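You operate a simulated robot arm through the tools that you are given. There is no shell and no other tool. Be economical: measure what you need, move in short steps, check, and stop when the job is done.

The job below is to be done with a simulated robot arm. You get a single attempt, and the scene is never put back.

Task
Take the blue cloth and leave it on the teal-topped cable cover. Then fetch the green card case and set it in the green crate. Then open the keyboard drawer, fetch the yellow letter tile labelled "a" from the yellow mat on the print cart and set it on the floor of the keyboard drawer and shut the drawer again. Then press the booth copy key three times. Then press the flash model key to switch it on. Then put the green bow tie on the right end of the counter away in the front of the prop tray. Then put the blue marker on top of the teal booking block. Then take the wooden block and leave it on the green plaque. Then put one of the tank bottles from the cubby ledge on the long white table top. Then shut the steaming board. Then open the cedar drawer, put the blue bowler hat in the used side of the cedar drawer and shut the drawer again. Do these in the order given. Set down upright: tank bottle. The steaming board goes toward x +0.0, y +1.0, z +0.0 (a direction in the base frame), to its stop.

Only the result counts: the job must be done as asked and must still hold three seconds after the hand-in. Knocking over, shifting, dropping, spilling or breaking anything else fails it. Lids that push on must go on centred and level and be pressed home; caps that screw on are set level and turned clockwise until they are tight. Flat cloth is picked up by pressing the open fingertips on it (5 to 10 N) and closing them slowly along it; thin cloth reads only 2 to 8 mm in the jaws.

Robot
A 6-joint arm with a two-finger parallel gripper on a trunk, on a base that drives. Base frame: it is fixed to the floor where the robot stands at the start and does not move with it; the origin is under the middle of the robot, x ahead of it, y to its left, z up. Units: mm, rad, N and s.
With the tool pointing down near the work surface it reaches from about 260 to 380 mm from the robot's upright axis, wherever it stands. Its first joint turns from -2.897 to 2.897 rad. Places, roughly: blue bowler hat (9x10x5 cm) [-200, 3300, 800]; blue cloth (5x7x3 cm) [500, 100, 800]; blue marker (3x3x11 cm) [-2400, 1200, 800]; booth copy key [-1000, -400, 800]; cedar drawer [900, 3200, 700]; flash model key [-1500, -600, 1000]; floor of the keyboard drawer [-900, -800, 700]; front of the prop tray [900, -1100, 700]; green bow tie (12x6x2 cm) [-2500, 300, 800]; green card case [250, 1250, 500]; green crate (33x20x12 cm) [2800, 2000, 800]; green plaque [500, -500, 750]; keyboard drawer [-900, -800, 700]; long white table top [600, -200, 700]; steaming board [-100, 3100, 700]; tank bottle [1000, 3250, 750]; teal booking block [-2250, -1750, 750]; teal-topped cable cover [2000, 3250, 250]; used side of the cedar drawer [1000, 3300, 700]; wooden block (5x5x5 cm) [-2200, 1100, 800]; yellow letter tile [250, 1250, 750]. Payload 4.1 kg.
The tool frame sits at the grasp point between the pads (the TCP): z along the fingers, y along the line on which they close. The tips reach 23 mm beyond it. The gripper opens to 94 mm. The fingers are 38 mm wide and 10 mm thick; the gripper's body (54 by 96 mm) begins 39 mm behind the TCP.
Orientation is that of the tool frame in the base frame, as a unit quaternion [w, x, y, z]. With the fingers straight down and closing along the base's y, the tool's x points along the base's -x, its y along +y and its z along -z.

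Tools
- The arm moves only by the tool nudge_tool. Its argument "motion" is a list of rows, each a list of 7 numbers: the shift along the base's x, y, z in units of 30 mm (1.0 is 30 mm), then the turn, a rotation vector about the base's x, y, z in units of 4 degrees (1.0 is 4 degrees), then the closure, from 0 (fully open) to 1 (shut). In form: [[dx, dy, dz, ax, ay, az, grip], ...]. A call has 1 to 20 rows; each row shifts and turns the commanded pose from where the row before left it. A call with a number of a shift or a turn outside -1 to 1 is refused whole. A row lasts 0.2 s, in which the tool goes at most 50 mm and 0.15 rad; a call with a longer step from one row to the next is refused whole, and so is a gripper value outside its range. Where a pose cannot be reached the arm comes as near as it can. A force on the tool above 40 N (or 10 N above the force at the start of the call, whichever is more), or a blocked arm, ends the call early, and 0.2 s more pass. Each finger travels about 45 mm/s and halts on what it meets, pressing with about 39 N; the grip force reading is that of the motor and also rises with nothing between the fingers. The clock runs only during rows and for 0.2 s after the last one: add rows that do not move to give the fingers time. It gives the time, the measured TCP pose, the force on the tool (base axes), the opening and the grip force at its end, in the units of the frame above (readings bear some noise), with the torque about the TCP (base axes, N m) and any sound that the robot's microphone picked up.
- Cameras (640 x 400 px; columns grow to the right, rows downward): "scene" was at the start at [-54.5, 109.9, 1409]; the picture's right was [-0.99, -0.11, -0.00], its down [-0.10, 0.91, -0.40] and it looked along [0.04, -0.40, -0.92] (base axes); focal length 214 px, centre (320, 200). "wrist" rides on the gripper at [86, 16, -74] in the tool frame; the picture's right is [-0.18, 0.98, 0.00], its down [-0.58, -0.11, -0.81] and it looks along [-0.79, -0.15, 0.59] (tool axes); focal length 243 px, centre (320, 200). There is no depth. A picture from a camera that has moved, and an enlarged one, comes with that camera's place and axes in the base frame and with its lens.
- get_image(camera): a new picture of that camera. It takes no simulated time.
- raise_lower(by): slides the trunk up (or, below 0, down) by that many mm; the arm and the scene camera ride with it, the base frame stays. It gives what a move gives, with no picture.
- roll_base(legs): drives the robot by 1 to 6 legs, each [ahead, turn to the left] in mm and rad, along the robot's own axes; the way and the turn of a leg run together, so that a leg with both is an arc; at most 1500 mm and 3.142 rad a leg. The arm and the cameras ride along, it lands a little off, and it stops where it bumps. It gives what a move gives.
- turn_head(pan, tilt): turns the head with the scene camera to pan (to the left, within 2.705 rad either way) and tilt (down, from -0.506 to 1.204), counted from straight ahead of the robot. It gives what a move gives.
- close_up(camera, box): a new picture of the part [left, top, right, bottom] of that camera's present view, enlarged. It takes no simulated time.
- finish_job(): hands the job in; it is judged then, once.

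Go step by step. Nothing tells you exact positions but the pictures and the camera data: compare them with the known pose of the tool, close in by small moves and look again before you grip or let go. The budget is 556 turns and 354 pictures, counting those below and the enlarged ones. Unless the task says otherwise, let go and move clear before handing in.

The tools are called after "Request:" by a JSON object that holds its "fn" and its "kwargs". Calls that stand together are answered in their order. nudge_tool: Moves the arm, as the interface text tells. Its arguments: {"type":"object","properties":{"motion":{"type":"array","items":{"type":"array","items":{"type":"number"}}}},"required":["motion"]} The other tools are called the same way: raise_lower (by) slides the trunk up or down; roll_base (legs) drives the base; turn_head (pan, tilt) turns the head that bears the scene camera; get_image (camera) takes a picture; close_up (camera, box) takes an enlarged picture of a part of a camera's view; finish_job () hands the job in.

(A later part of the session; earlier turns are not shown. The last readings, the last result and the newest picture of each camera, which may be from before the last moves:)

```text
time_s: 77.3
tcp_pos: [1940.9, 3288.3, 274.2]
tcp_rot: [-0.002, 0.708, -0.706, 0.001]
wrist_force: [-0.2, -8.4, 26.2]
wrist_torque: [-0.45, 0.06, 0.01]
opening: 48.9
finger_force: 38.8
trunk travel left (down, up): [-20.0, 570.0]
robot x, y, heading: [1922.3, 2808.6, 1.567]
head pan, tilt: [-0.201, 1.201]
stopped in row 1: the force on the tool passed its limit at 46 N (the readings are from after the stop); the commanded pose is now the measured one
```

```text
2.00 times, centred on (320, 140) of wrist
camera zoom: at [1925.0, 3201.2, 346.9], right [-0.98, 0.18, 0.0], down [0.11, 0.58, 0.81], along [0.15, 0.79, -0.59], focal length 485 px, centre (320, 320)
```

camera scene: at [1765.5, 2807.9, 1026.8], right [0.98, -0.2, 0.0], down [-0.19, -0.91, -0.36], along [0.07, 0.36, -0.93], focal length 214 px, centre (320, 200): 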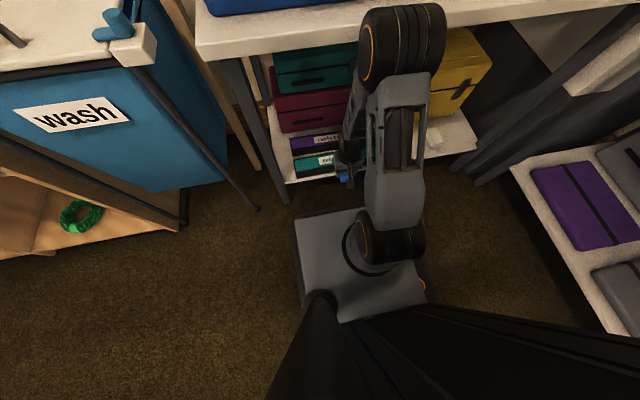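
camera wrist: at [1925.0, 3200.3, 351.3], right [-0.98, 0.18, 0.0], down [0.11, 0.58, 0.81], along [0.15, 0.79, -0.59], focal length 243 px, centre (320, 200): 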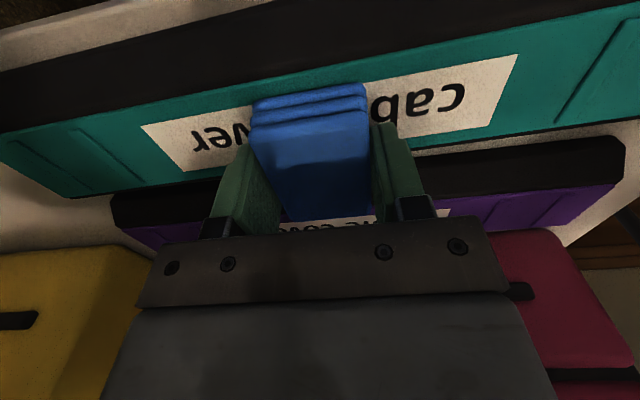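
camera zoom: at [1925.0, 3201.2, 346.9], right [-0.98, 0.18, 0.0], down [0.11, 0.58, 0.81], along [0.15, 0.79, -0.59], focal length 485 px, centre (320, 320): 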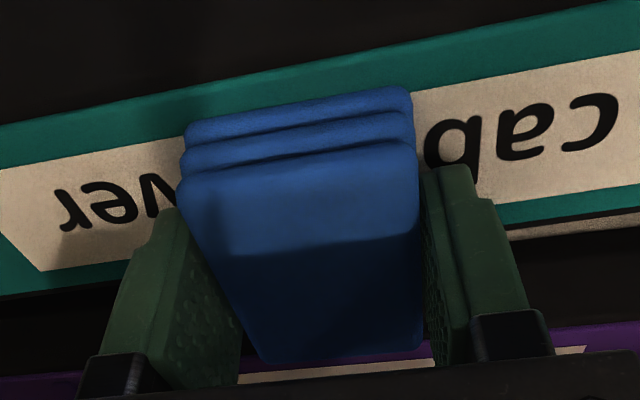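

Contact made. I shift 7 mm back to centre better, touch again and release.

Request:
{"fn": "nudge_tool", "kwargs": {"motion": [[0, 0, 0.15, 0, 0, 0, 1], [0, -0.25, 0, 0, 0, 0, 1], [0, 0, -0.1, 0, 0, 0, 1], [0, 0, 0, 0, 0, 0, 0.6], [0, 0, 0, 0, 0, 0, 0.3], [0, 0, 0, 0, 0, 0, 0], [0, 0, 0, 0, 0, 0, 0], [0, 0, 0, 0, 0, 0, 0]]}}

Request:
{"fn": "nudge_tool", "kwargs": {"motion": [[0, 0, 0.5, 0, 0, 0, 0], [0, 0, 1, 0, 0, 0, 0], [0, -0.5, 0.7, 0, 0, 0, 0], [0, -1, 0, 0, 0, 0, 0], [0, -1, 0, 0, 0, 0, 0]]}}

Request:
{"fn": "get_image", "kwargs": {"camera": "wrist"}}

```text
time_s: 79.1
tcp_pos: [1941.3, 3278.7, 272.8]
tcp_rot: [-0.001, 0.708, -0.706, 0.002]
wrist_force: [-0.1, -0.5, -0.3]
wrist_torque: [-0.03, 0.02, 0.0]
opening: 93.8
finger_force: 0.0
trunk travel left (down, up): [-20.0, 570.0]
robot x, y, heading: [1920.8, 2814.0, 1.567]
head pan, tilt: [-0.201, 1.201]
```

```text
time_s: 80.3
tcp_pos: [1941.4, 3204.3, 337.6]
tcp_rot: [0.0, 0.708, -0.706, 0.001]
wrist_force: [0.8, -0.1, 0.2]
wrist_torque: [-0.01, 0.01, -0.01]
opening: 94.0
finger_force: 0.0
trunk travel left (down, up): [-20.0, 570.0]
robot x, y, heading: [1923.3, 2807.6, 1.572]
head pan, tilt: [-0.201, 1.201]
```

```text
317 pictures are left
camera wrist: at [1925.1, 3118.0, 411.5], right [-0.98, 0.18, 0.0], down [0.11, 0.58, 0.81], along [0.15, 0.79, -0.59], focal length 243 px, centre (320, 200)
```

wrist: 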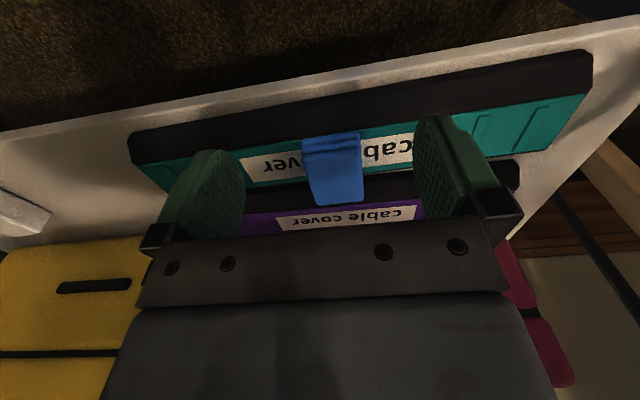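

Request:
{"fn": "close_up", "kwargs": {"camera": "scene", "box": [260, 120, 400, 210]}}

```text
4.44 times, centred on (330, 165) of scene
camera zoom: at [1765.5, 2807.7, 1026.7], right [0.98, -0.2, 0.0], down [-0.19, -0.91, -0.36], along [0.07, 0.35, -0.93], focal length 953 px, centre (276, 356)
```

zoom: 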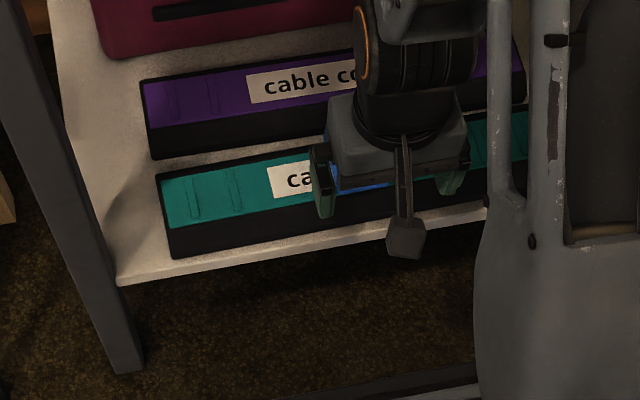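

The cloth rests on the cover. I back out and check, then look at the cart for the green card case.

Request:
{"fn": "roll_base", "kwargs": {"legs": [[-400, 0]]}}

Request:
{"fn": "turn_head", "kwargs": {"pan": 0.0, "tilt": 0.7}}

Request:
{"fn": "close_up", "kwargs": {"camera": "scene", "box": [290, 130, 450, 230]}}

Request:
{"fn": "raise_lower", "kwargs": {"by": 400}}

Request:
{"fn": "turn_head", "kwargs": {"pan": -1.4, "tilt": 0.5}}

Request:
{"fn": "get_image", "kwargs": {"camera": "scene"}}

```text
time_s: 82.8
tcp_pos: [1940.9, 2800.6, 335.9]
tcp_rot: [-0.001, -0.707, 0.707, -0.001]
wrist_force: [0.3, 0.1, 0.0]
wrist_torque: [-0.01, -0.01, -0.04]
opening: 94.2
finger_force: 0.0
trunk travel left (down, up): [-20.0, 570.0]
robot x, y, heading: [1918.8, 2408.4, 1.57]
head pan, tilt: [-0.201, 1.201]
```

```text
time_s: 83.7
tcp_pos: [1941.5, 2800.9, 337.0]
tcp_rot: [-0.001, -0.707, 0.707, -0.001]
wrist_force: [0.2, -1.0, -0.5]
wrist_torque: [0.02, -0.01, -0.03]
opening: 94.0
finger_force: 0.1
trunk travel left (down, up): [-20.0, 570.0]
robot x, y, heading: [1920.5, 2409.9, 1.564]
head pan, tilt: [0.0, 0.7]
```

```text
4.00 times, centred on (370, 180) of scene
camera zoom: at [1753.1, 2435.2, 1062.6], right [1.0, -0.01, 0.0], down [0.0, -0.64, -0.76], along [0.0, 0.76, -0.64], focal length 858 px, centre (120, 280)
```

zoom: 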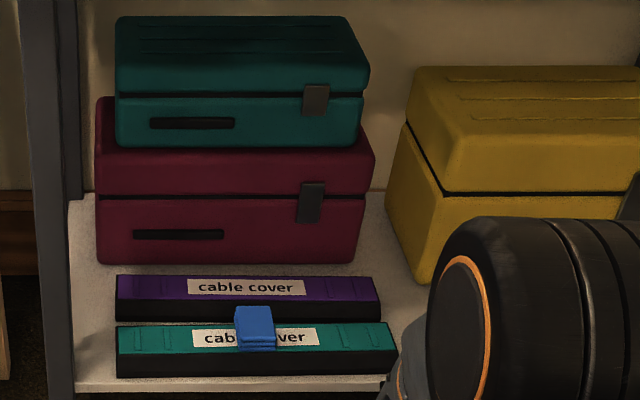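

```text
time_s: 87.5
tcp_pos: [1941.2, 2801.3, 737.0]
tcp_rot: [0.0, 0.707, -0.707, 0.001]
wrist_force: [-0.1, 0.4, 0.6]
wrist_torque: [0.0, 0.02, 0.0]
opening: 94.0
finger_force: 0.1
trunk travel left (down, up): [-420.0, 170.0]
robot x, y, heading: [1920.6, 2405.8, 1.566]
head pan, tilt: [0.0, 0.7]
```

```text
time_s: 89.1
tcp_pos: [1941.2, 2801.2, 738.1]
tcp_rot: [0.0, -0.707, 0.707, -0.001]
wrist_force: [-0.4, 0.3, -0.6]
wrist_torque: [-0.02, 0.0, 0.04]
opening: 94.2
finger_force: 0.1
trunk travel left (down, up): [-420.0, 170.0]
robot x, y, heading: [1921.4, 2406.3, 1.568]
head pan, tilt: [-1.4, 0.499]
```

```text
314 pictures are left
camera scene: at [1842.4, 2365.4, 1480.4], right [0.17, -0.99, 0.0], down [-0.47, -0.08, -0.88], along [0.87, 0.15, -0.48], focal length 214 px, centre (320, 200)
```

scene: 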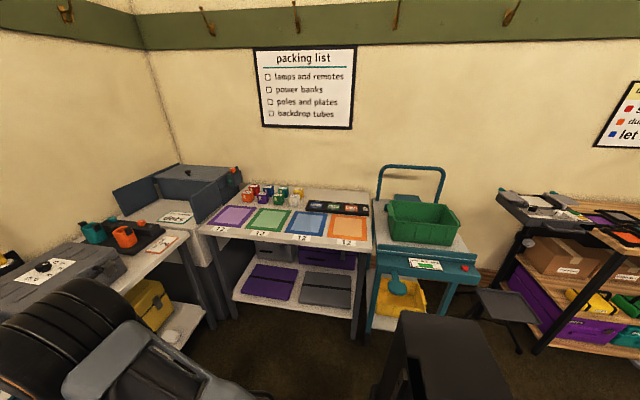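

The cloth lies on the cover and the green crate is on the teal cart near (2860, 1985). I now drive back toward the print cart's front side.

Request:
{"fn": "roll_base", "kwargs": {"legs": [[0, 2.82], [967, 0], [0, -0.215], [898, 0], [0, -1.03], [300, 0]]}}

Request:
{"fn": "turn_head", "kwargs": {"pan": -1.0, "tilt": 0.6}}

Request:
{"fn": "get_image", "kwargs": {"camera": "scene"}}

```text
time_s: 106.6
tcp_pos: [902.7, 425.4, 737.0]
tcp_rot: [-0.001, 0.894, 0.449, 0.001]
wrist_force: [37.0, -24.2, 6.1]
wrist_torque: [0.07, 0.31, 0.79]
opening: 74.4
finger_force: 0.0
trunk travel left (down, up): [-420.0, 170.0]
robot x, y, heading: [1153.0, 727.7, -2.219]
head pan, tilt: [-1.4, 0.499]
stopped in leg 5: the force on the tool passed its limit at 68 N (the readings are from after the stop); the commanded pose is now the measured one
```

```text
time_s: 107.4
tcp_pos: [902.4, 425.8, 737.8]
tcp_rot: [-0.003, 0.895, 0.447, 0.001]
wrist_force: [41.1, -26.2, 3.2]
wrist_torque: [0.06, 0.18, 0.75]
opening: 72.0
finger_force: 0.0
trunk travel left (down, up): [-420.0, 170.0]
robot x, y, heading: [1154.8, 730.3, -2.222]
head pan, tilt: [-1.0, 0.6]
```

```text
313 pictures are left
camera scene: at [1238.0, 682.1, 1471.0], right [0.08, 1.0, 0.0], down [0.56, -0.04, -0.83], along [-0.82, 0.07, -0.56], focal length 214 px, centre (320, 200)
```

scene: 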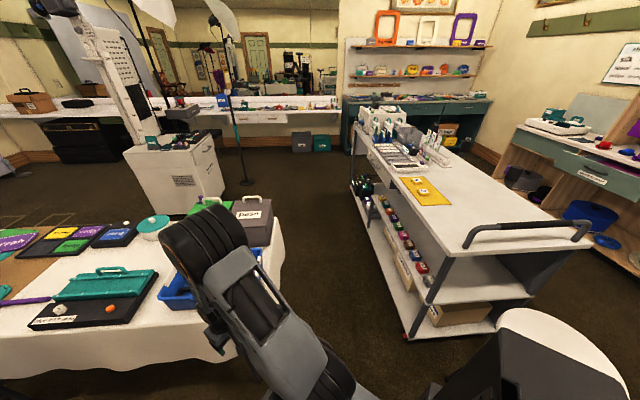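

The low gripper touched the table corner while turning. I turn back, raise the arm and inspect.

Request:
{"fn": "roll_base", "kwargs": {"legs": [[0, 0.12]]}}

Request:
{"fn": "raise_lower", "kwargs": {"by": 170}}

Request:
{"fn": "turn_head", "kwargs": {"pan": -0.3, "tilt": 0.8}}

Request:
{"fn": "get_image", "kwargs": {"camera": "scene"}}

Request:
{"fn": "get_image", "kwargs": {"camera": "wrist"}}

```text
time_s: 108.4
tcp_pos: [936.8, 399.6, 737.1]
tcp_rot: [-0.001, 0.867, 0.498, 0.001]
wrist_force: [0.3, 0.1, -0.5]
wrist_torque: [0.0, 0.0, -0.01]
opening: 93.9
finger_force: 0.2
trunk travel left (down, up): [-420.0, 170.0]
robot x, y, heading: [1151.8, 725.0, -2.106]
head pan, tilt: [-1.0, 0.6]
```

```text
time_s: 110.3
tcp_pos: [936.9, 399.5, 907.4]
tcp_rot: [-0.001, 0.867, 0.498, 0.001]
wrist_force: [-0.8, 0.0, 0.9]
wrist_torque: [0.05, -0.03, -0.02]
opening: 93.9
finger_force: 0.1
trunk travel left (down, up): [-590.0, 0.0]
robot x, y, heading: [1151.3, 729.8, -2.103]
head pan, tilt: [-1.0, 0.6]
```

```text
time_s: 111.4
tcp_pos: [936.8, 399.4, 908.1]
tcp_rot: [-0.001, 0.867, 0.498, 0.001]
wrist_force: [1.0, -0.1, -0.6]
wrist_torque: [0.0, 0.02, 0.02]
opening: 94.3
finger_force: 0.1
trunk travel left (down, up): [-590.0, 0.0]
robot x, y, heading: [1153.6, 728.1, -2.103]
head pan, tilt: [-0.3, 0.799]
```

```text
312 pictures are left
camera scene: at [1266.9, 643.1, 1624.5], right [-0.67, 0.74, 0.0], down [0.53, 0.48, -0.7], along [-0.52, -0.47, -0.72], focal length 214 px, centre (320, 200)
```

scene: 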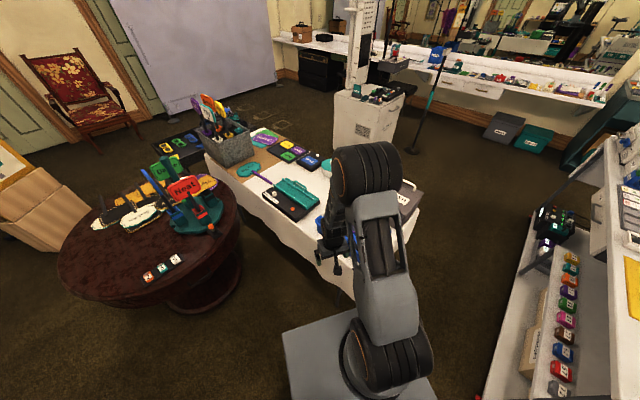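

```text
311 pictures are left
camera wrist: at [993.7, 466.8, 981.5], right [0.76, -0.65, 0.0], down [-0.39, -0.45, 0.8], along [-0.53, -0.61, -0.59], focal length 243 px, centre (320, 200)
```

wrist: 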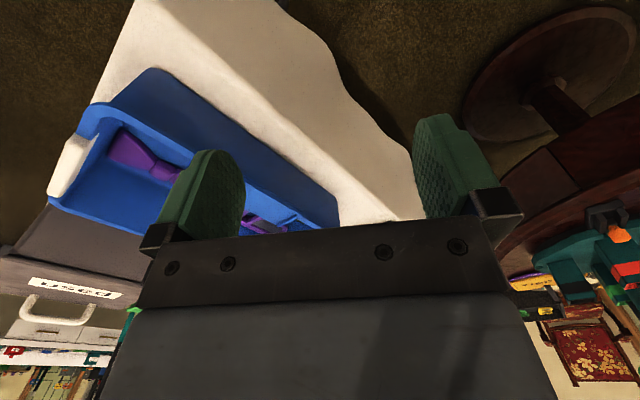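

The blue tray hasn't moved (its edge is still at x≈800). I now go west along the aisle with the arm high and look at the card cases on the mid shelf.

Request:
{"fn": "roll_base", "kwargs": {"legs": [[0, -1.03], [700, 0]]}}

Request:
{"fn": "turn_head", "kwargs": {"pan": -1.3, "tilt": 0.9}}

Request:
{"fn": "get_image", "kwargs": {"camera": "scene"}}

```text
time_s: 117.9
tcp_pos: [54.3, 742.7, 907.5]
tcp_rot: [0.0, 1.0, 0.005, 0.002]
wrist_force: [0.0, 0.8, 0.2]
wrist_torque: [0.0, -0.01, 0.0]
opening: 94.0
finger_force: 0.0
trunk travel left (down, up): [-590.0, 0.0]
robot x, y, heading: [446.3, 726.3, -3.139]
head pan, tilt: [-0.3, 0.799]
```

```text
time_s: 119.2
tcp_pos: [55.2, 743.4, 908.0]
tcp_rot: [0.0, 1.0, 0.005, 0.002]
wrist_force: [0.2, -1.0, 0.3]
wrist_torque: [-0.02, 0.0, -0.01]
opening: 94.0
finger_force: 0.1
trunk travel left (down, up): [-590.0, 0.0]
robot x, y, heading: [444.2, 725.6, -3.143]
head pan, tilt: [-1.3, 0.901]
```

```text
310 pictures are left
camera scene: at [486.7, 633.2, 1616.5], right [0.96, 0.27, 0.0], down [0.21, -0.75, -0.62], along [-0.17, 0.6, -0.78], focal length 214 px, centre (320, 200)
```

scene: 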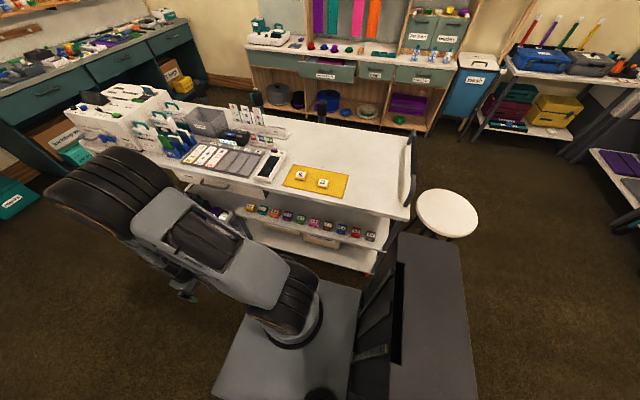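

Request:
{"fn": "close_up", "kwargs": {"camera": "scene", "box": [230, 150, 390, 250]}}

```text
4.00 times, centred on (310, 200) of scene
camera zoom: at [486.7, 633.2, 1616.5], right [0.96, 0.27, 0.0], down [0.21, -0.75, -0.62], along [-0.17, 0.6, -0.78], focal length 858 px, centre (360, 200)
```

zoom: 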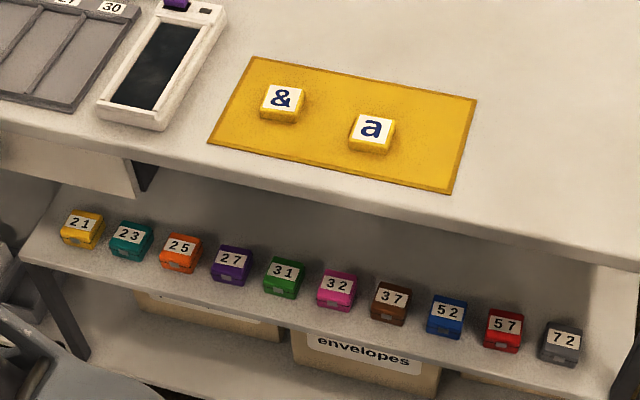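

The green case is "31" at about (174, 1305, 510), under the tabletop overhang (edge y≈1197). I'll go in with the gripper pitched ~45°. First, position in front facing +y.

Request:
{"fn": "roll_base", "kwargs": {"legs": [[265, 0], [0, -1.57]]}}

Request:
{"fn": "raise_lower", "kwargs": {"by": -340}}

Request:
{"fn": "turn_head", "kwargs": {"pan": 0.0, "tilt": 0.5}}

Request:
{"fn": "get_image", "kwargs": {"camera": "scene"}}

Request:
{"fn": "get_image", "kwargs": {"camera": "wrist"}}

```text
time_s: 123.0
tcp_pos: [-157.2, 929.1, 902.9]
tcp_rot: [-0.039, 0.954, -0.297, 0.008]
wrist_force: [-0.3, 0.7, 1.0]
wrist_torque: [-0.07, 0.04, -0.03]
opening: 93.8
finger_force: 0.1
trunk travel left (down, up): [-590.0, 0.0]
robot x, y, heading: [176.9, 732.5, 2.485]
head pan, tilt: [-1.3, 0.901]
stopped in leg 2: the robot was blocked; the commanded pose is now the measured one
```

```text
time_s: 123.3
tcp_pos: [-92.4, 1009.8, 894.3]
tcp_rot: [0.01, 0.945, -0.328, -0.011]
wrist_force: [-0.4, 1.4, 0.6]
wrist_torque: [-0.02, -0.02, -0.02]
opening: 94.0
finger_force: 0.1
trunk travel left (down, up): [-589.0, 1.0]
robot x, y, heading: [183.2, 728.1, 2.477]
head pan, tilt: [-1.3, 0.901]
stopped: the arm was blocked; the commanded pose is now the measured one
```

```text
time_s: 124.8
tcp_pos: [-118.0, 975.8, 895.5]
tcp_rot: [-0.01, 0.946, -0.324, -0.004]
wrist_force: [0.9, 0.2, -0.2]
wrist_torque: [0.01, -0.01, -0.03]
opening: 93.8
finger_force: 0.0
trunk travel left (down, up): [-589.0, 1.0]
robot x, y, heading: [183.9, 728.9, 2.483]
head pan, tilt: [0.0, 0.499]
```

```text
308 pictures are left
camera scene: at [53.7, 616.1, 1649.2], right [0.61, 0.79, 0.0], down [0.38, -0.29, -0.88], along [-0.7, 0.54, -0.48], focal length 214 px, centre (320, 200)
```

scene: 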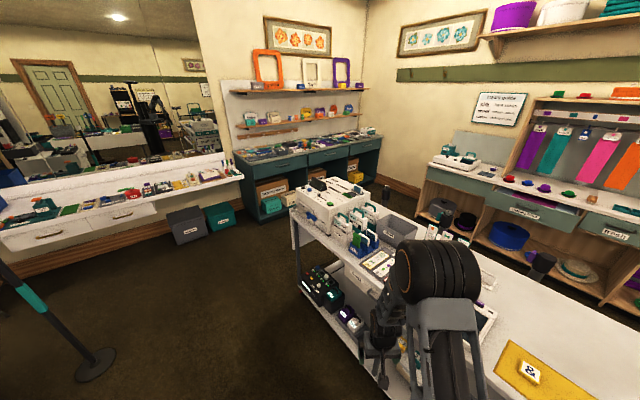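

```text
307 pictures are left
camera wrist: at [-59.7, 910.1, 967.7], right [-0.75, -0.67, -0.01], down [-0.39, 0.42, 0.82], along [-0.54, 0.61, -0.58], focal length 243 px, centre (320, 200)
```

wrist: 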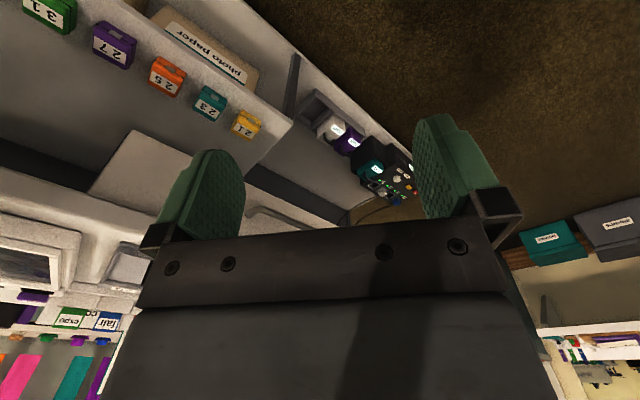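

The turn was blocked—probably the robot's rear body against the white table. I turn back a bit and look behind.

Request:
{"fn": "roll_base", "kwargs": {"legs": [[0, 0.15]]}}

Request:
{"fn": "turn_head", "kwargs": {"pan": 2.7, "tilt": 1.0}}

Request:
{"fn": "get_image", "kwargs": {"camera": "scene"}}

Request:
{"fn": "turn_head", "kwargs": {"pan": 2.0, "tilt": 0.9}}

Request:
{"fn": "get_image", "kwargs": {"camera": "scene"}}

```text
time_s: 125.8
tcp_pos: [-140.1, 958.0, 895.1]
tcp_rot: [-0.008, 0.958, -0.285, -0.005]
wrist_force: [0.5, -0.3, -0.4]
wrist_torque: [-0.04, 0.04, 0.02]
opening: 94.0
finger_force: 0.0
trunk travel left (down, up): [-589.0, 1.0]
robot x, y, heading: [176.7, 727.9, 2.548]
head pan, tilt: [0.0, 0.499]
stopped in leg 1: the robot was blocked; the commanded pose is now the measured one
```

```text
time_s: 128.2
tcp_pos: [-139.8, 957.8, 894.3]
tcp_rot: [-0.008, 0.958, -0.286, -0.006]
wrist_force: [-0.2, -0.1, -0.4]
wrist_torque: [0.0, 0.01, 0.01]
opening: 93.9
finger_force: 0.0
trunk travel left (down, up): [-589.0, 1.0]
robot x, y, heading: [176.4, 728.3, 2.542]
head pan, tilt: [2.7, 1.0]
```

```text
306 pictures are left
camera scene: at [166.1, 500.7, 1608.2], right [-0.86, -0.51, 0.0], down [-0.43, 0.73, -0.54], along [0.27, -0.47, -0.84], focal length 214 px, centre (320, 200)
```

scene: 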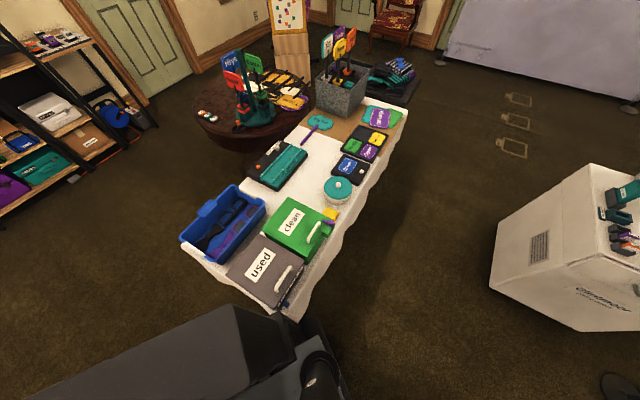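

```text
time_s: 129.2
tcp_pos: [-140.8, 957.7, 895.2]
tcp_rot: [-0.008, 0.958, -0.286, -0.005]
wrist_force: [0.4, -0.4, 0.2]
wrist_torque: [0.0, -0.01, -0.02]
opening: 94.1
finger_force: 0.0
trunk travel left (down, up): [-589.0, 1.0]
robot x, y, heading: [174.6, 728.9, 2.541]
head pan, tilt: [2.0, 0.901]
```

```text
305 pictures are left
camera scene: at [118.2, 486.4, 1615.4], right [-0.99, 0.17, 0.0], down [0.13, 0.77, -0.62], along [-0.1, -0.61, -0.78], focal length 214 px, centre (320, 200)
```

scene: 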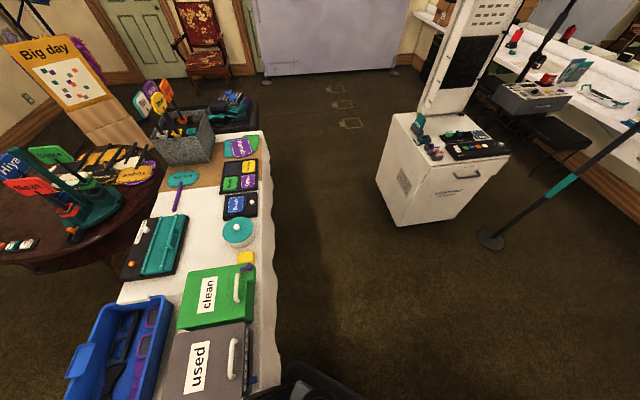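

The rear body is against the table end (y≈518), unmoved. The aisle is too narrow to face the cart; I'll stand parallel to it (heading west) and work with the arm to the right. Drive out first.

Request:
{"fn": "roll_base", "kwargs": {"legs": [[180, 0]]}}

Request:
{"fn": "roll_base", "kwargs": {"legs": [[0, 0.5]]}}

Request:
{"fn": "get_image", "kwargs": {"camera": "scene"}}

```text
time_s: 130.8
tcp_pos: [-288.7, 1059.6, 896.0]
tcp_rot: [-0.008, 0.958, -0.287, -0.005]
wrist_force: [0.5, 0.0, 0.0]
wrist_torque: [0.0, -0.05, 0.02]
opening: 93.9
finger_force: 0.0
trunk travel left (down, up): [-589.0, 1.0]
robot x, y, heading: [28.8, 831.9, 2.542]
head pan, tilt: [2.0, 0.901]
```

```text
time_s: 132.6
tcp_pos: [-360.2, 881.9, 896.9]
tcp_rot: [-0.006, 0.999, -0.042, -0.007]
wrist_force: [0.0, -0.8, -0.4]
wrist_torque: [0.03, -0.02, 0.04]
opening: 94.1
finger_force: 0.0
trunk travel left (down, up): [-589.0, 1.0]
robot x, y, heading: [27.0, 834.2, 3.035]
head pan, tilt: [2.0, 0.901]
```

```text
304 pictures are left
camera scene: at [92.7, 590.6, 1615.3], right [-0.95, -0.32, 0.0], down [-0.25, 0.74, -0.62], along [0.2, -0.59, -0.78], focal length 214 px, centre (320, 200)
```

scene: 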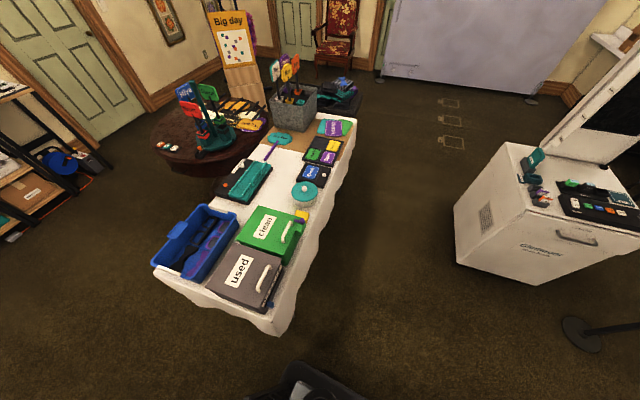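

Clear now. I square up to heading west, back up to x≈174, and prepare the arm to swing to the right (+y).

Request:
{"fn": "roll_base", "kwargs": {"legs": [[0, 0.1], [-150, 0]]}}

Request:
{"fn": "turn_head", "kwargs": {"pan": -1.2, "tilt": 0.9}}

Request:
{"fn": "get_image", "kwargs": {"camera": "scene"}}

```text
time_s: 134.5
tcp_pos: [-211.5, 842.7, 896.0]
tcp_rot: [-0.007, 1.0, 0.009, -0.008]
wrist_force: [0.9, -0.3, 0.1]
wrist_torque: [-0.02, 0.02, 0.0]
opening: 94.1
finger_force: 0.1
trunk travel left (down, up): [-589.0, 1.0]
robot x, y, heading: [175.7, 831.1, -3.137]
head pan, tilt: [2.0, 0.901]
```

```text
time_s: 137.2
tcp_pos: [-212.3, 841.5, 895.7]
tcp_rot: [-0.006, 1.0, 0.009, -0.007]
wrist_force: [0.6, -0.2, -0.1]
wrist_torque: [-0.02, 0.0, -0.02]
opening: 94.1
finger_force: 0.1
trunk travel left (down, up): [-589.0, 1.0]
robot x, y, heading: [177.4, 831.7, -3.143]
head pan, tilt: [-1.201, 0.901]
```

```text
303 pictures are left
camera scene: at [208.8, 737.9, 1615.4], right [0.93, 0.36, 0.0], down [0.28, -0.73, -0.62], along [-0.22, 0.58, -0.78], focal length 214 px, centre (320, 200)
```

scene: 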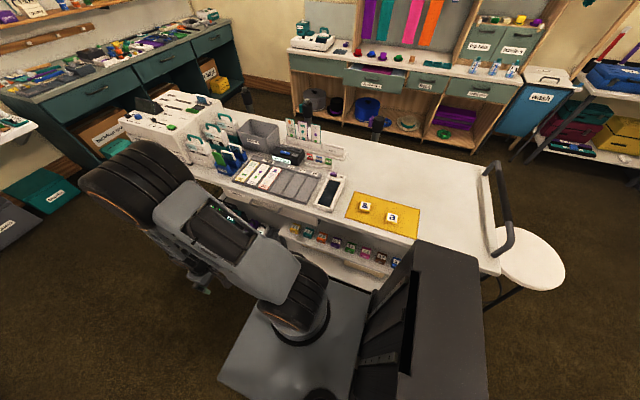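

Request:
{"fn": "close_up", "kwargs": {"camera": "scene", "box": [270, 170, 430, 270]}}

```text
4.00 times, centred on (350, 220) of scene
camera zoom: at [208.8, 737.9, 1615.4], right [0.93, 0.36, 0.0], down [0.28, -0.73, -0.62], along [-0.22, 0.58, -0.78], focal length 858 px, centre (200, 120)
```

zoom: 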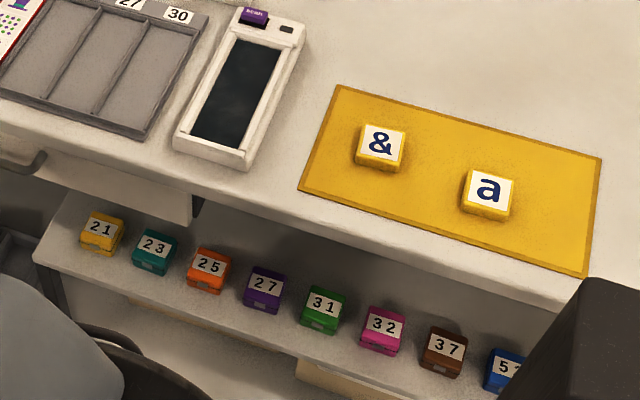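

The green case is near (179, 1295, 525). I swing the arm clockwise to the right side at reduced radius.

Request:
{"fn": "nudge_tool", "kwargs": {"motion": [[0.8, 0, 0.2, 0, 0, 0, 0], [0.8, 0, 0, 0, 0, 0, 0], [0.7, 0, 0, 0, 0, 0, 0], [0.026, 0.745, 0, 0, 0, -1, 0], [0.078, 0.741, 0, 0, 0, -1, 0], [0.129, 0.734, 0, 0, 0, -1, 0], [0.18, 0.723, 0, 0, 0, -1, 0], [0.23, 0.709, 0, 0, 0, -1, 0], [0.279, 0.691, 0, 0, 0, -1, 0], [0.327, 0.67, 0, 0, 0, -1, 0], [0.373, 0.645, 0, 0, 0, -1, 0], [0.417, 0.618, 0, 0, 0, -1, 0], [0.459, 0.587, 0, 0, 0, -1, 0], [0.499, 0.554, 0, 0, 0, -1, 0], [0.536, 0.518, 0, 0, 0, -1, 0], [0.571, 0.479, 0, 0, 0, -1, 0], [0.603, 0.438, 0, 0, 0, -1, 0], [0.632, 0.395, 0, 0, 0, -1, 0], [0.658, 0.35, 0, 0, 0, -1, 0], [0.681, 0.303, 0, 0, 0, -1, 0]]}}

Request:
{"fn": "nudge_tool", "kwargs": {"motion": [[0.7, 0.255, 0, 0, 0, -1, 0], [0.716, 0.205, 0, 0, 0, -1, 0], [0.729, 0.155, 0, 0, 0, -1, 0], [0.738, 0.104, 0, 0, 0, -1, 0], [0.743, 0.052, 0, 0, 0, -1, 0], [0.745, 0, 0, 0, 0, -0.6, 0]]}}

Request:
{"fn": "get_image", "kwargs": {"camera": "wrist"}}

Request:
{"fn": "get_image", "kwargs": {"camera": "scene"}}

```text
time_s: 141.4
tcp_pos: [58.7, 1139.1, 901.3]
tcp_rot: [-0.009, 0.834, -0.552, -0.003]
wrist_force: [-0.1, 1.2, 0.4]
wrist_torque: [-0.02, -0.02, 0.0]
opening: 93.9
finger_force: 0.0
trunk travel left (down, up): [-589.0, 1.0]
robot x, y, heading: [178.7, 832.6, -3.139]
head pan, tilt: [-1.201, 0.901]
```

```text
time_s: 142.8
tcp_pos: [188.8, 1163.9, 901.5]
tcp_rot: [-0.01, 0.711, -0.703, 0.0]
wrist_force: [0.7, -0.1, -0.2]
wrist_torque: [-0.01, -0.01, 0.0]
opening: 94.2
finger_force: 0.1
trunk travel left (down, up): [-589.0, 1.0]
robot x, y, heading: [179.4, 834.2, -3.137]
head pan, tilt: [-1.201, 0.901]
```

```text
301 pictures are left
camera wrist: at [172.5, 1075.9, 974.4], right [-0.98, 0.17, -0.01], down [0.09, 0.57, 0.82], along [0.15, 0.8, -0.58], focal length 243 px, centre (320, 200)
```

wrist: 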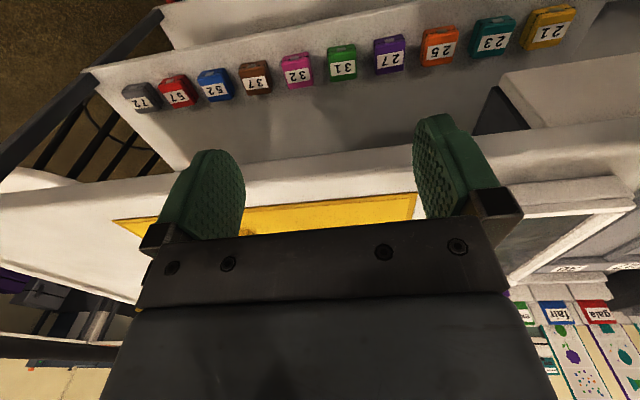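

```text
300 pictures are left
camera scene: at [209.2, 738.0, 1615.4], right [0.93, 0.36, 0.0], down [0.28, -0.73, -0.62], along [-0.22, 0.58, -0.78], focal length 214 px, centre (320, 200)
```

scene: 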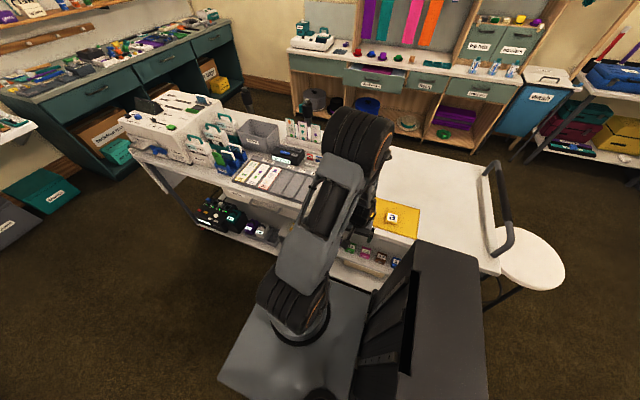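

I pull the tool back 50 mm and lower the trunk 340 to get under tabletop height.

Request:
{"fn": "nudge_tool", "kwargs": {"motion": [[-0.2, -0.9, 0, 0, 0, 0, 0], [-0.1, -0.9, 0, 0, 0, 0, 0]]}}

Request:
{"fn": "raise_lower", "kwargs": {"by": -340}}

Request:
{"fn": "get_image", "kwargs": {"camera": "wrist"}}

Request:
{"fn": "get_image", "kwargs": {"camera": "scene"}}

```text
time_s: 143.4
tcp_pos: [179.8, 1107.5, 901.4]
tcp_rot: [-0.01, 0.712, -0.702, 0.0]
wrist_force: [-0.5, 0.7, 0.0]
wrist_torque: [0.0, 0.0, 0.01]
opening: 93.8
finger_force: 0.0
trunk travel left (down, up): [-589.0, 1.0]
robot x, y, heading: [177.3, 828.9, -3.143]
head pan, tilt: [-1.201, 0.901]
```

```text
time_s: 146.7
tcp_pos: [180.9, 1108.9, 560.9]
tcp_rot: [-0.009, 0.712, -0.703, -0.001]
wrist_force: [0.3, -0.4, 0.1]
wrist_torque: [0.0, 0.0, 0.01]
opening: 94.0
finger_force: 0.0
trunk travel left (down, up): [-249.0, 341.0]
robot x, y, heading: [178.6, 832.0, -3.147]
head pan, tilt: [-1.201, 0.901]
```

```text
299 pictures are left
camera wrist: at [163.9, 1021.0, 633.6], right [-0.98, 0.17, -0.01], down [0.09, 0.57, 0.82], along [0.15, 0.8, -0.58], focal length 243 px, centre (320, 200)
```

wrist: 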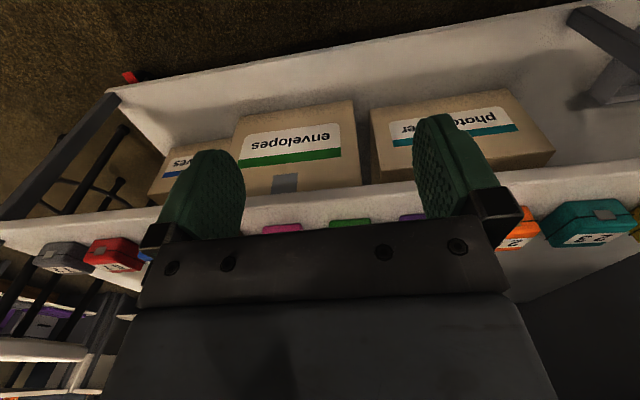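

```text
298 pictures are left
camera scene: at [208.9, 738.0, 1275.4], right [0.93, 0.36, 0.0], down [0.28, -0.73, -0.62], along [-0.22, 0.58, -0.78], focal length 214 px, centre (320, 200)
```

scene: 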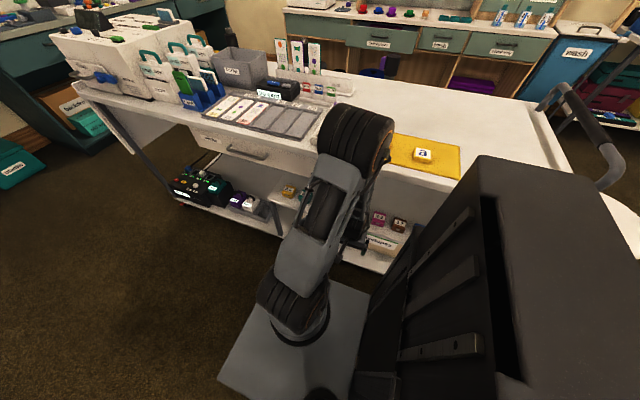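

Pitch the gripper outward 44°.

Request:
{"fn": "nudge_tool", "kwargs": {"motion": [[0, 0, 0, 1, 0, 0, 0], [0, 0, 0, 1, 0, 0, 0], [0, 0, 0, 1, 0, 0, 0], [0, 0, 0, 1, 0, 0, 0], [0, 0, 0, 1, 0, 0, 0], [0, 0, 0, 1, 0, 0, 0], [0, 0, 0, 1, 0, 0, 0], [0, 0, 0, 1, 0, 0, 0], [0, 0, 0, 1, 0, 0, 0], [0, 0, 0, 1, 0, 0, 0], [0, 0, 0, 1, 0, 0, 0]]}}

Request:
{"fn": "get_image", "kwargs": {"camera": "wrist"}}

```text
time_s: 149.1
tcp_pos: [193.6, 1149.7, 539.3]
tcp_rot: [-0.276, 0.656, -0.651, -0.265]
wrist_force: [0.1, -0.2, 0.8]
wrist_torque: [-0.04, -0.03, 0.02]
opening: 94.0
finger_force: 0.0
out of reach, approached as far as the arm can: row 4, 5, 6, 7, 8, 9, 10
trunk travel left (down, up): [-249.0, 341.0]
robot x, y, heading: [181.0, 834.1, -3.137]
head pan, tilt: [-1.201, 0.901]
```

```text
297 pictures are left
camera wrist: at [177.0, 1035.5, 530.9], right [-0.98, 0.13, 0.11], down [0.09, -0.16, 0.98], along [0.15, 0.98, 0.14], focal length 243 px, centre (320, 200)
```

wrist: 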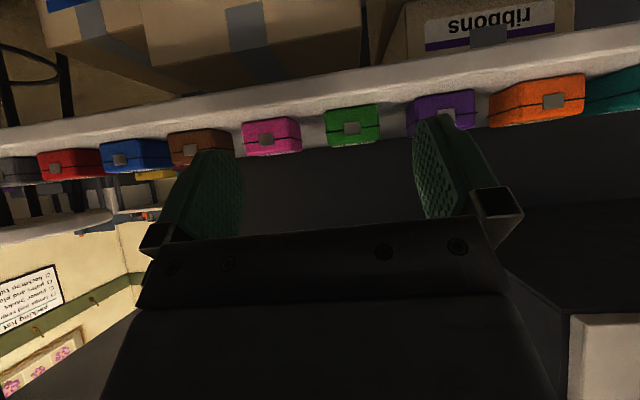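

The case spans z 477–517, ~53 mm wide at x≈174. I move in above it at z≈562 with the jaws at ~72 mm.

Request:
{"fn": "nudge_tool", "kwargs": {"motion": [[-0.3, 0, 0.8, 0, 0, 0, 0.1], [-0.35, 0.9, 0, 0, 0, 0, 0.22], [0, 1, 0, 0, 0, 0, 0.23], [0, 1, 0, 0, 0, 0, 0.23], [0, 0.9, 0, 0, 0, 0, 0.23], [0, 0, 0, 0, 0, 0, 0.23]]}}

Request:
{"fn": "get_image", "kwargs": {"camera": "wrist"}}

Request:
{"fn": "get_image", "kwargs": {"camera": "scene"}}

```text
time_s: 150.5
tcp_pos: [179.1, 1277.1, 555.1]
tcp_rot: [-0.276, 0.655, -0.652, -0.264]
wrist_force: [0.5, -0.5, -0.7]
wrist_torque: [0.0, -0.02, -0.01]
opening: 72.4
finger_force: 0.0
out of reach, approached as far as the arm can: row 1
trunk travel left (down, up): [-249.0, 341.0]
robot x, y, heading: [176.4, 828.9, -3.141]
head pan, tilt: [-1.201, 0.901]
```

```text
296 pictures are left
camera wrist: at [162.6, 1163.1, 545.9], right [-0.98, 0.13, 0.11], down [0.09, -0.16, 0.98], along [0.15, 0.98, 0.14], focal length 243 px, centre (320, 200)
```

wrist: 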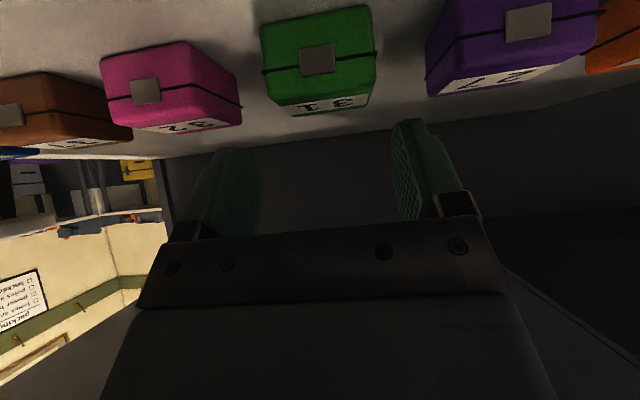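

```text
295 pictures are left
camera scene: at [208.9, 738.1, 1275.4], right [0.93, 0.36, 0.0], down [0.28, -0.73, -0.62], along [-0.22, 0.58, -0.78], focal length 214 px, centre (320, 200)
```

scene: 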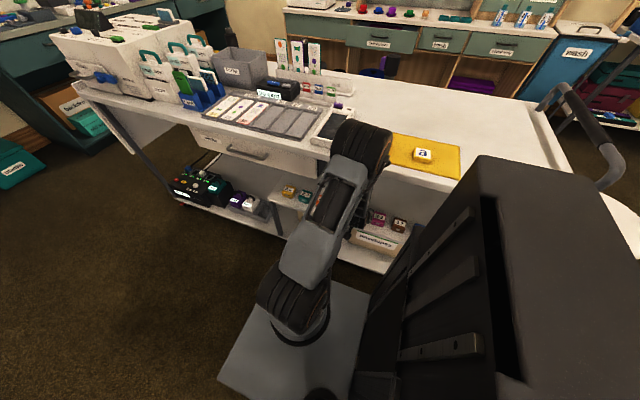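

The case centre is about (173, 1297), z 484–516. I shift and descend onto it.

Request:
{"fn": "nudge_tool", "kwargs": {"motion": [[-0.2, 0.65, 0, 0, 0, 0, 0.23], [0, 0, -0.5, 0, 0, 0, 0.23], [0, 0, -0.5, 0, 0, 0, 0.23], [0, 0, -0.2, 0, 0, 0, 0.23], [0, 0, 0, 0, 0, 0, 0.23]]}}

Request:
{"fn": "get_image", "kwargs": {"camera": "wrist"}}

```text
time_s: 151.7
tcp_pos: [172.9, 1295.2, 519.7]
tcp_rot: [-0.274, 0.657, -0.651, -0.264]
wrist_force: [-0.3, -0.8, 0.0]
wrist_torque: [0.0, 0.0, 0.01]
opening: 72.6
finger_force: 0.1
trunk travel left (down, up): [-249.0, 341.0]
robot x, y, heading: [175.0, 830.2, -3.14]
head pan, tilt: [-1.201, 0.901]
```

```text
294 pictures are left
camera wrist: at [156.1, 1181.8, 510.8], right [-0.98, 0.13, 0.11], down [0.09, -0.16, 0.98], along [0.15, 0.98, 0.14], focal length 243 px, centre (320, 200)
```

wrist: 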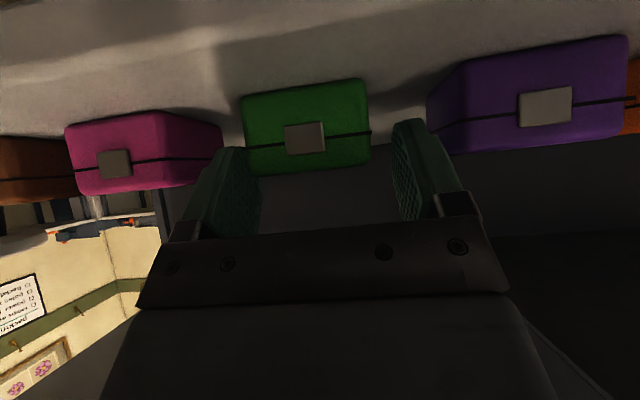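

Request:
{"fn": "nudge_tool", "kwargs": {"motion": [[0, 0.1, -0.2, 0, 0, 0, 0.23], [0, 0, 0, 0, 0, 0, 0.23], [0, 0, 0, 0, 0, 0, 0.4], [0, 0, 0, 0, 0, 0, 0.6], [0, 0, 0, 0, 0, 0, 0.8], [0, 0, 0, 0, 0, 0, 0.8]]}}

Request:
{"fn": "get_image", "kwargs": {"camera": "wrist"}}

```text
time_s: 153.1
tcp_pos: [172.3, 1298.8, 514.1]
tcp_rot: [-0.275, 0.656, -0.652, -0.264]
wrist_force: [0.0, 0.5, -0.2]
wrist_torque: [-0.01, 0.0, 0.02]
opening: 51.2
finger_force: 38.9
trunk travel left (down, up): [-249.0, 341.0]
robot x, y, heading: [179.2, 831.9, -3.143]
head pan, tilt: [-1.201, 0.901]
```

```text
293 pictures are left
camera wrist: at [156.3, 1185.2, 504.9], right [-0.98, 0.13, 0.11], down [0.09, -0.16, 0.98], along [0.15, 0.98, 0.14], focal length 243 px, centre (320, 200)
```

wrist: 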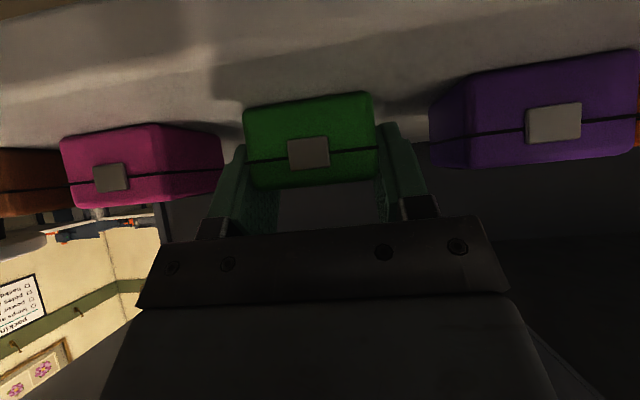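

Gripped at 51 mm. I lift and retract out from under the top.

Request:
{"fn": "nudge_tool", "kwargs": {"motion": [[0, 0, 0.5, 0, 0, 0, 1], [0, 0, 0.8, 0, 0, 0, 1], [0, -0.5, 0.5, 0, 0, 0, 1], [0, -1, 0, 0, 0, 0, 1], [0, -1, 0, 0, 0, 0, 1], [0, -1, 0, 0, 0, 0, 1], [0, -0.8, 0, 0, 0, 0, 1]]}}

Request:
{"fn": "get_image", "kwargs": {"camera": "wrist"}}

```text
time_s: 154.7
tcp_pos: [175.0, 1171.8, 565.3]
tcp_rot: [-0.275, 0.655, -0.652, -0.263]
wrist_force: [-0.2, -0.1, -0.7]
wrist_torque: [0.03, -0.01, 0.01]
opening: 51.3
finger_force: 38.5
out of reach, approached as far as the arm can: row 7
trunk travel left (down, up): [-249.0, 341.0]
robot x, y, heading: [178.7, 832.4, -3.143]
head pan, tilt: [-1.201, 0.901]
```

```text
292 pictures are left
camera wrist: at [158.0, 1058.4, 555.9], right [-0.98, 0.13, 0.11], down [0.09, -0.16, 0.98], along [0.15, 0.98, 0.14], focal length 243 px, centre (320, 200)
```

wrist: 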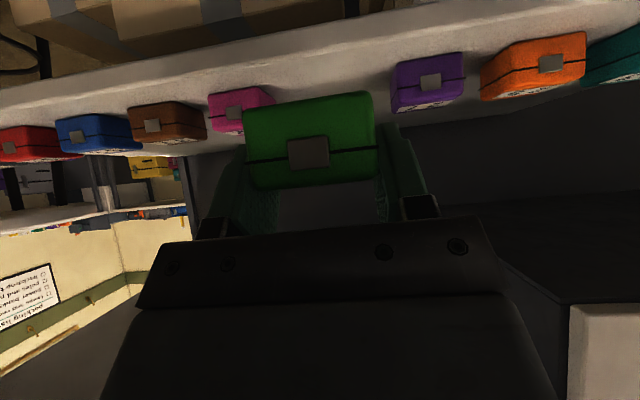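

Now pitch the tool back down while retracting, raise, and bring the arm to the robot's front.

Request:
{"fn": "nudge_tool", "kwargs": {"motion": [[0, -0.2, 0.1, -1, 0, 0, 1], [0, -0.2, 0.1, -1, 0, 0, 1], [0, -0.2, 0.1, -1, 0, 0, 1], [0, -0.2, 0, -1, 0, 0, 1], [0, -0.2, 0, -1, 0, 0, 1], [0, -0.2, 0, -1, 0, 0, 1], [0, -0.2, 0, -1, 0, 0, 1], [0, -0.2, 0, -1, 0, 0, 1], [0, -0.2, 0, -1, 0, 0, 1], [0, -0.1, 0, -1, 0, 0, 1], [0, 0, 0, -1, 0, 0, 1]]}}

Request:
{"fn": "raise_lower", "kwargs": {"by": 340}}

Request:
{"fn": "nudge_tool", "kwargs": {"motion": [[-0.66, -0.023, 0, 0, 0, 1, 1], [-0.656, -0.069, 0, 0, 0, 1, 1], [-0.65, -0.115, 0, 0, 0, 1, 1], [-0.64, -0.16, 0, 0, 0, 1, 1], [-0.628, -0.204, 0, 0, 0, 1, 1], [-0.612, -0.247, 0, 0, 0, 1, 1], [-0.593, -0.29, 0, 0, 0, 1, 1], [-0.572, -0.33, 0, 0, 0, 1, 1], [-0.547, -0.369, 0, 0, 0, 1, 1], [-0.52, -0.406, 0, 0, 0, 1, 1], [-0.49, -0.442, 0, 0, 0, 1, 1], [-0.458, -0.475, 0, 0, 0, 1, 1], [-0.424, -0.506, 0, 0, 0, 1, 1], [-0.388, -0.534, 0, 0, 0, 1, 1], [-0.35, -0.56, 0, 0, 0, 1, 1], [-0.31, -0.583, 0, 0, 0, 1, 1], [-0.268, -0.603, 0, 0, 0, 1, 1], [-0.226, -0.62, 0, 0, 0, 1, 1], [-0.182, -0.634, 0, 0, 0, 1, 1], [-0.137, -0.646, 0, 0, 0, 1, 1]]}}

Request:
{"fn": "nudge_tool", "kwargs": {"motion": [[-0.092, -0.654, 0, 0, 0, 1, 1], [-0.046, -0.658, 0, 0, 0, 1, 1], [-0.5, 0, 0.5, 0, 0, 0, 1], [-1, 0, 0, 0, 0, 0, 1]]}}

```text
time_s: 157.1
tcp_pos: [166.7, 1126.5, 571.9]
tcp_rot: [-0.057, 0.708, -0.7, -0.075]
wrist_force: [-0.7, -0.5, -0.2]
wrist_torque: [0.0, -0.02, -0.01]
opening: 51.1
finger_force: 38.8
out of reach, approached as far as the arm can: row 2, 9, 10, 11
trunk travel left (down, up): [-249.0, 341.0]
robot x, y, heading: [176.9, 832.5, -3.136]
head pan, tilt: [-1.201, 0.901]
```

```text
time_s: 160.4
tcp_pos: [167.3, 1126.5, 914.3]
tcp_rot: [-0.057, 0.709, -0.699, -0.075]
wrist_force: [-0.8, 0.1, -0.6]
wrist_torque: [0.0, -0.02, 0.0]
opening: 51.2
finger_force: 39.2
trunk travel left (down, up): [-589.0, 1.0]
robot x, y, heading: [176.5, 831.9, -3.145]
head pan, tilt: [-1.201, 0.901]
```

```text
time_s: 163.4
tcp_pos: [-72.4, 1035.0, 905.6]
tcp_rot: [-0.019, 0.95, -0.296, -0.093]
wrist_force: [-0.6, 1.4, -0.7]
wrist_torque: [-0.07, -0.03, 0.05]
opening: 51.1
finger_force: 38.7
out of reach, approached as far as the arm can: row 7, 9, 10, 11, 12, 13
trunk travel left (down, up): [-589.0, 1.0]
robot x, y, heading: [177.4, 834.0, -3.139]
head pan, tilt: [-1.201, 0.901]
stopped in row 14: the force on the tool passed its limit at 60 N (the readings are from after the stop); the commanded pose is now the measured one
```

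```text
time_s: 163.7
tcp_pos: [-78.9, 1030.3, 905.8]
tcp_rot: [-0.021, 0.957, -0.273, -0.095]
wrist_force: [0.0, 0.5, -0.4]
wrist_torque: [0.0, 0.02, 0.05]
opening: 51.5
finger_force: 39.0
out of reach, approached as far as the arm can: row 1
trunk travel left (down, up): [-589.0, 1.0]
robot x, y, heading: [176.8, 830.3, -3.133]
head pan, tilt: [-1.201, 0.901]
stopped in row 1: the force on the tool passed its limit at 57 N (the readings are from after the stop); the commanded pose is now the measured one
```

Something stopped the sweep; I look.

Request:
{"fn": "get_image", "kwargs": {"camera": "scene"}}

Request:
{"fn": "get_image", "kwargs": {"camera": "wrist"}}

```text
291 pictures are left
camera scene: at [209.0, 738.1, 1615.4], right [0.93, 0.36, 0.0], down [0.28, -0.73, -0.62], along [-0.22, 0.58, -0.78], focal length 214 px, centre (320, 200)
```

scene: 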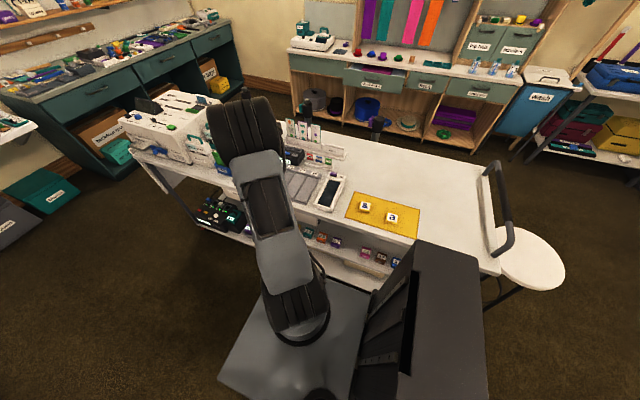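

```text
290 pictures are left
camera wrist: at [-2.1, 966.2, 961.3], right [-0.67, -0.74, 0.05], down [-0.29, 0.32, 0.9], along [-0.68, 0.59, -0.43], focal length 243 px, centre (320, 200)
```

wrist: 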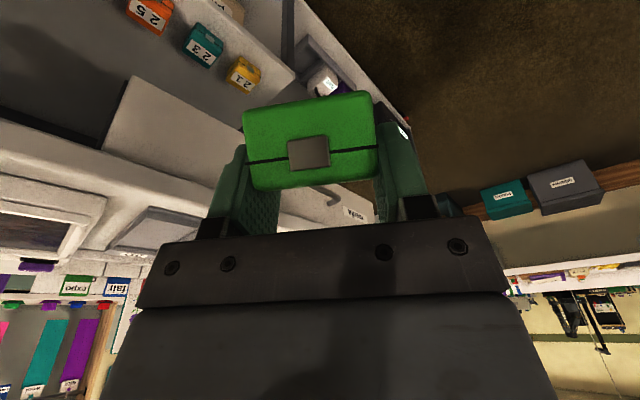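

Nothing is touching; the arm was simply cramped at small radius. I move outward first, then finish the sweep at larger radius.

Request:
{"fn": "nudge_tool", "kwargs": {"motion": [[0, 0, 0, 0, 0, 0, 1], [-0.3, 0.23, 0, 0, 0, 0, 1], [-0.6, 0.45, 0, 0, 0, 0, 1], [-0.6, 0.45, 0, 0, 0, 0, 1], [0, 0, 0, 0, 0, 0, 1]]}}

Request:
{"fn": "nudge_tool", "kwargs": {"motion": [[-0.505, -0.696, 0, 0, 0, 1, 1], [-0.456, -0.729, 0, 0, 0, 1, 1], [-0.404, -0.759, 0, 0, 0, 1, 1], [-0.35, -0.786, 0, 0, 0, 1, 1], [-0.294, -0.808, 0, 0, 0, 1, 1], [-0.237, -0.827, 0, 0, 0, 1, 1], [-0.179, -0.841, 0, 0, 0, 1, 1], [-0.12, -0.852, 0, 0, 0, 1, 1], [-0.06, -0.858, 0, 0, 0, 1, 1]]}}

```text
time_s: 164.9
tcp_pos: [-120.0, 1061.2, 904.5]
tcp_rot: [-0.02, 0.957, -0.273, -0.095]
wrist_force: [-0.4, 0.1, -1.5]
wrist_torque: [-0.03, 0.03, 0.03]
opening: 51.3
finger_force: 38.6
out of reach, approached as far as the arm can: row 4
trunk travel left (down, up): [-589.0, 1.0]
robot x, y, heading: [174.3, 833.1, -3.146]
head pan, tilt: [-1.201, 0.901]
```

```text
time_s: 166.9
tcp_pos: [-196.3, 846.1, 906.5]
tcp_rot: [0.011, 0.995, 0.037, -0.096]
wrist_force: [0.3, -0.6, -1.3]
wrist_torque: [0.02, 0.01, 0.01]
opening: 51.3
finger_force: 39.2
trunk travel left (down, up): [-589.0, 1.0]
robot x, y, heading: [176.6, 833.8, -3.146]
head pan, tilt: [-1.201, 0.901]
```

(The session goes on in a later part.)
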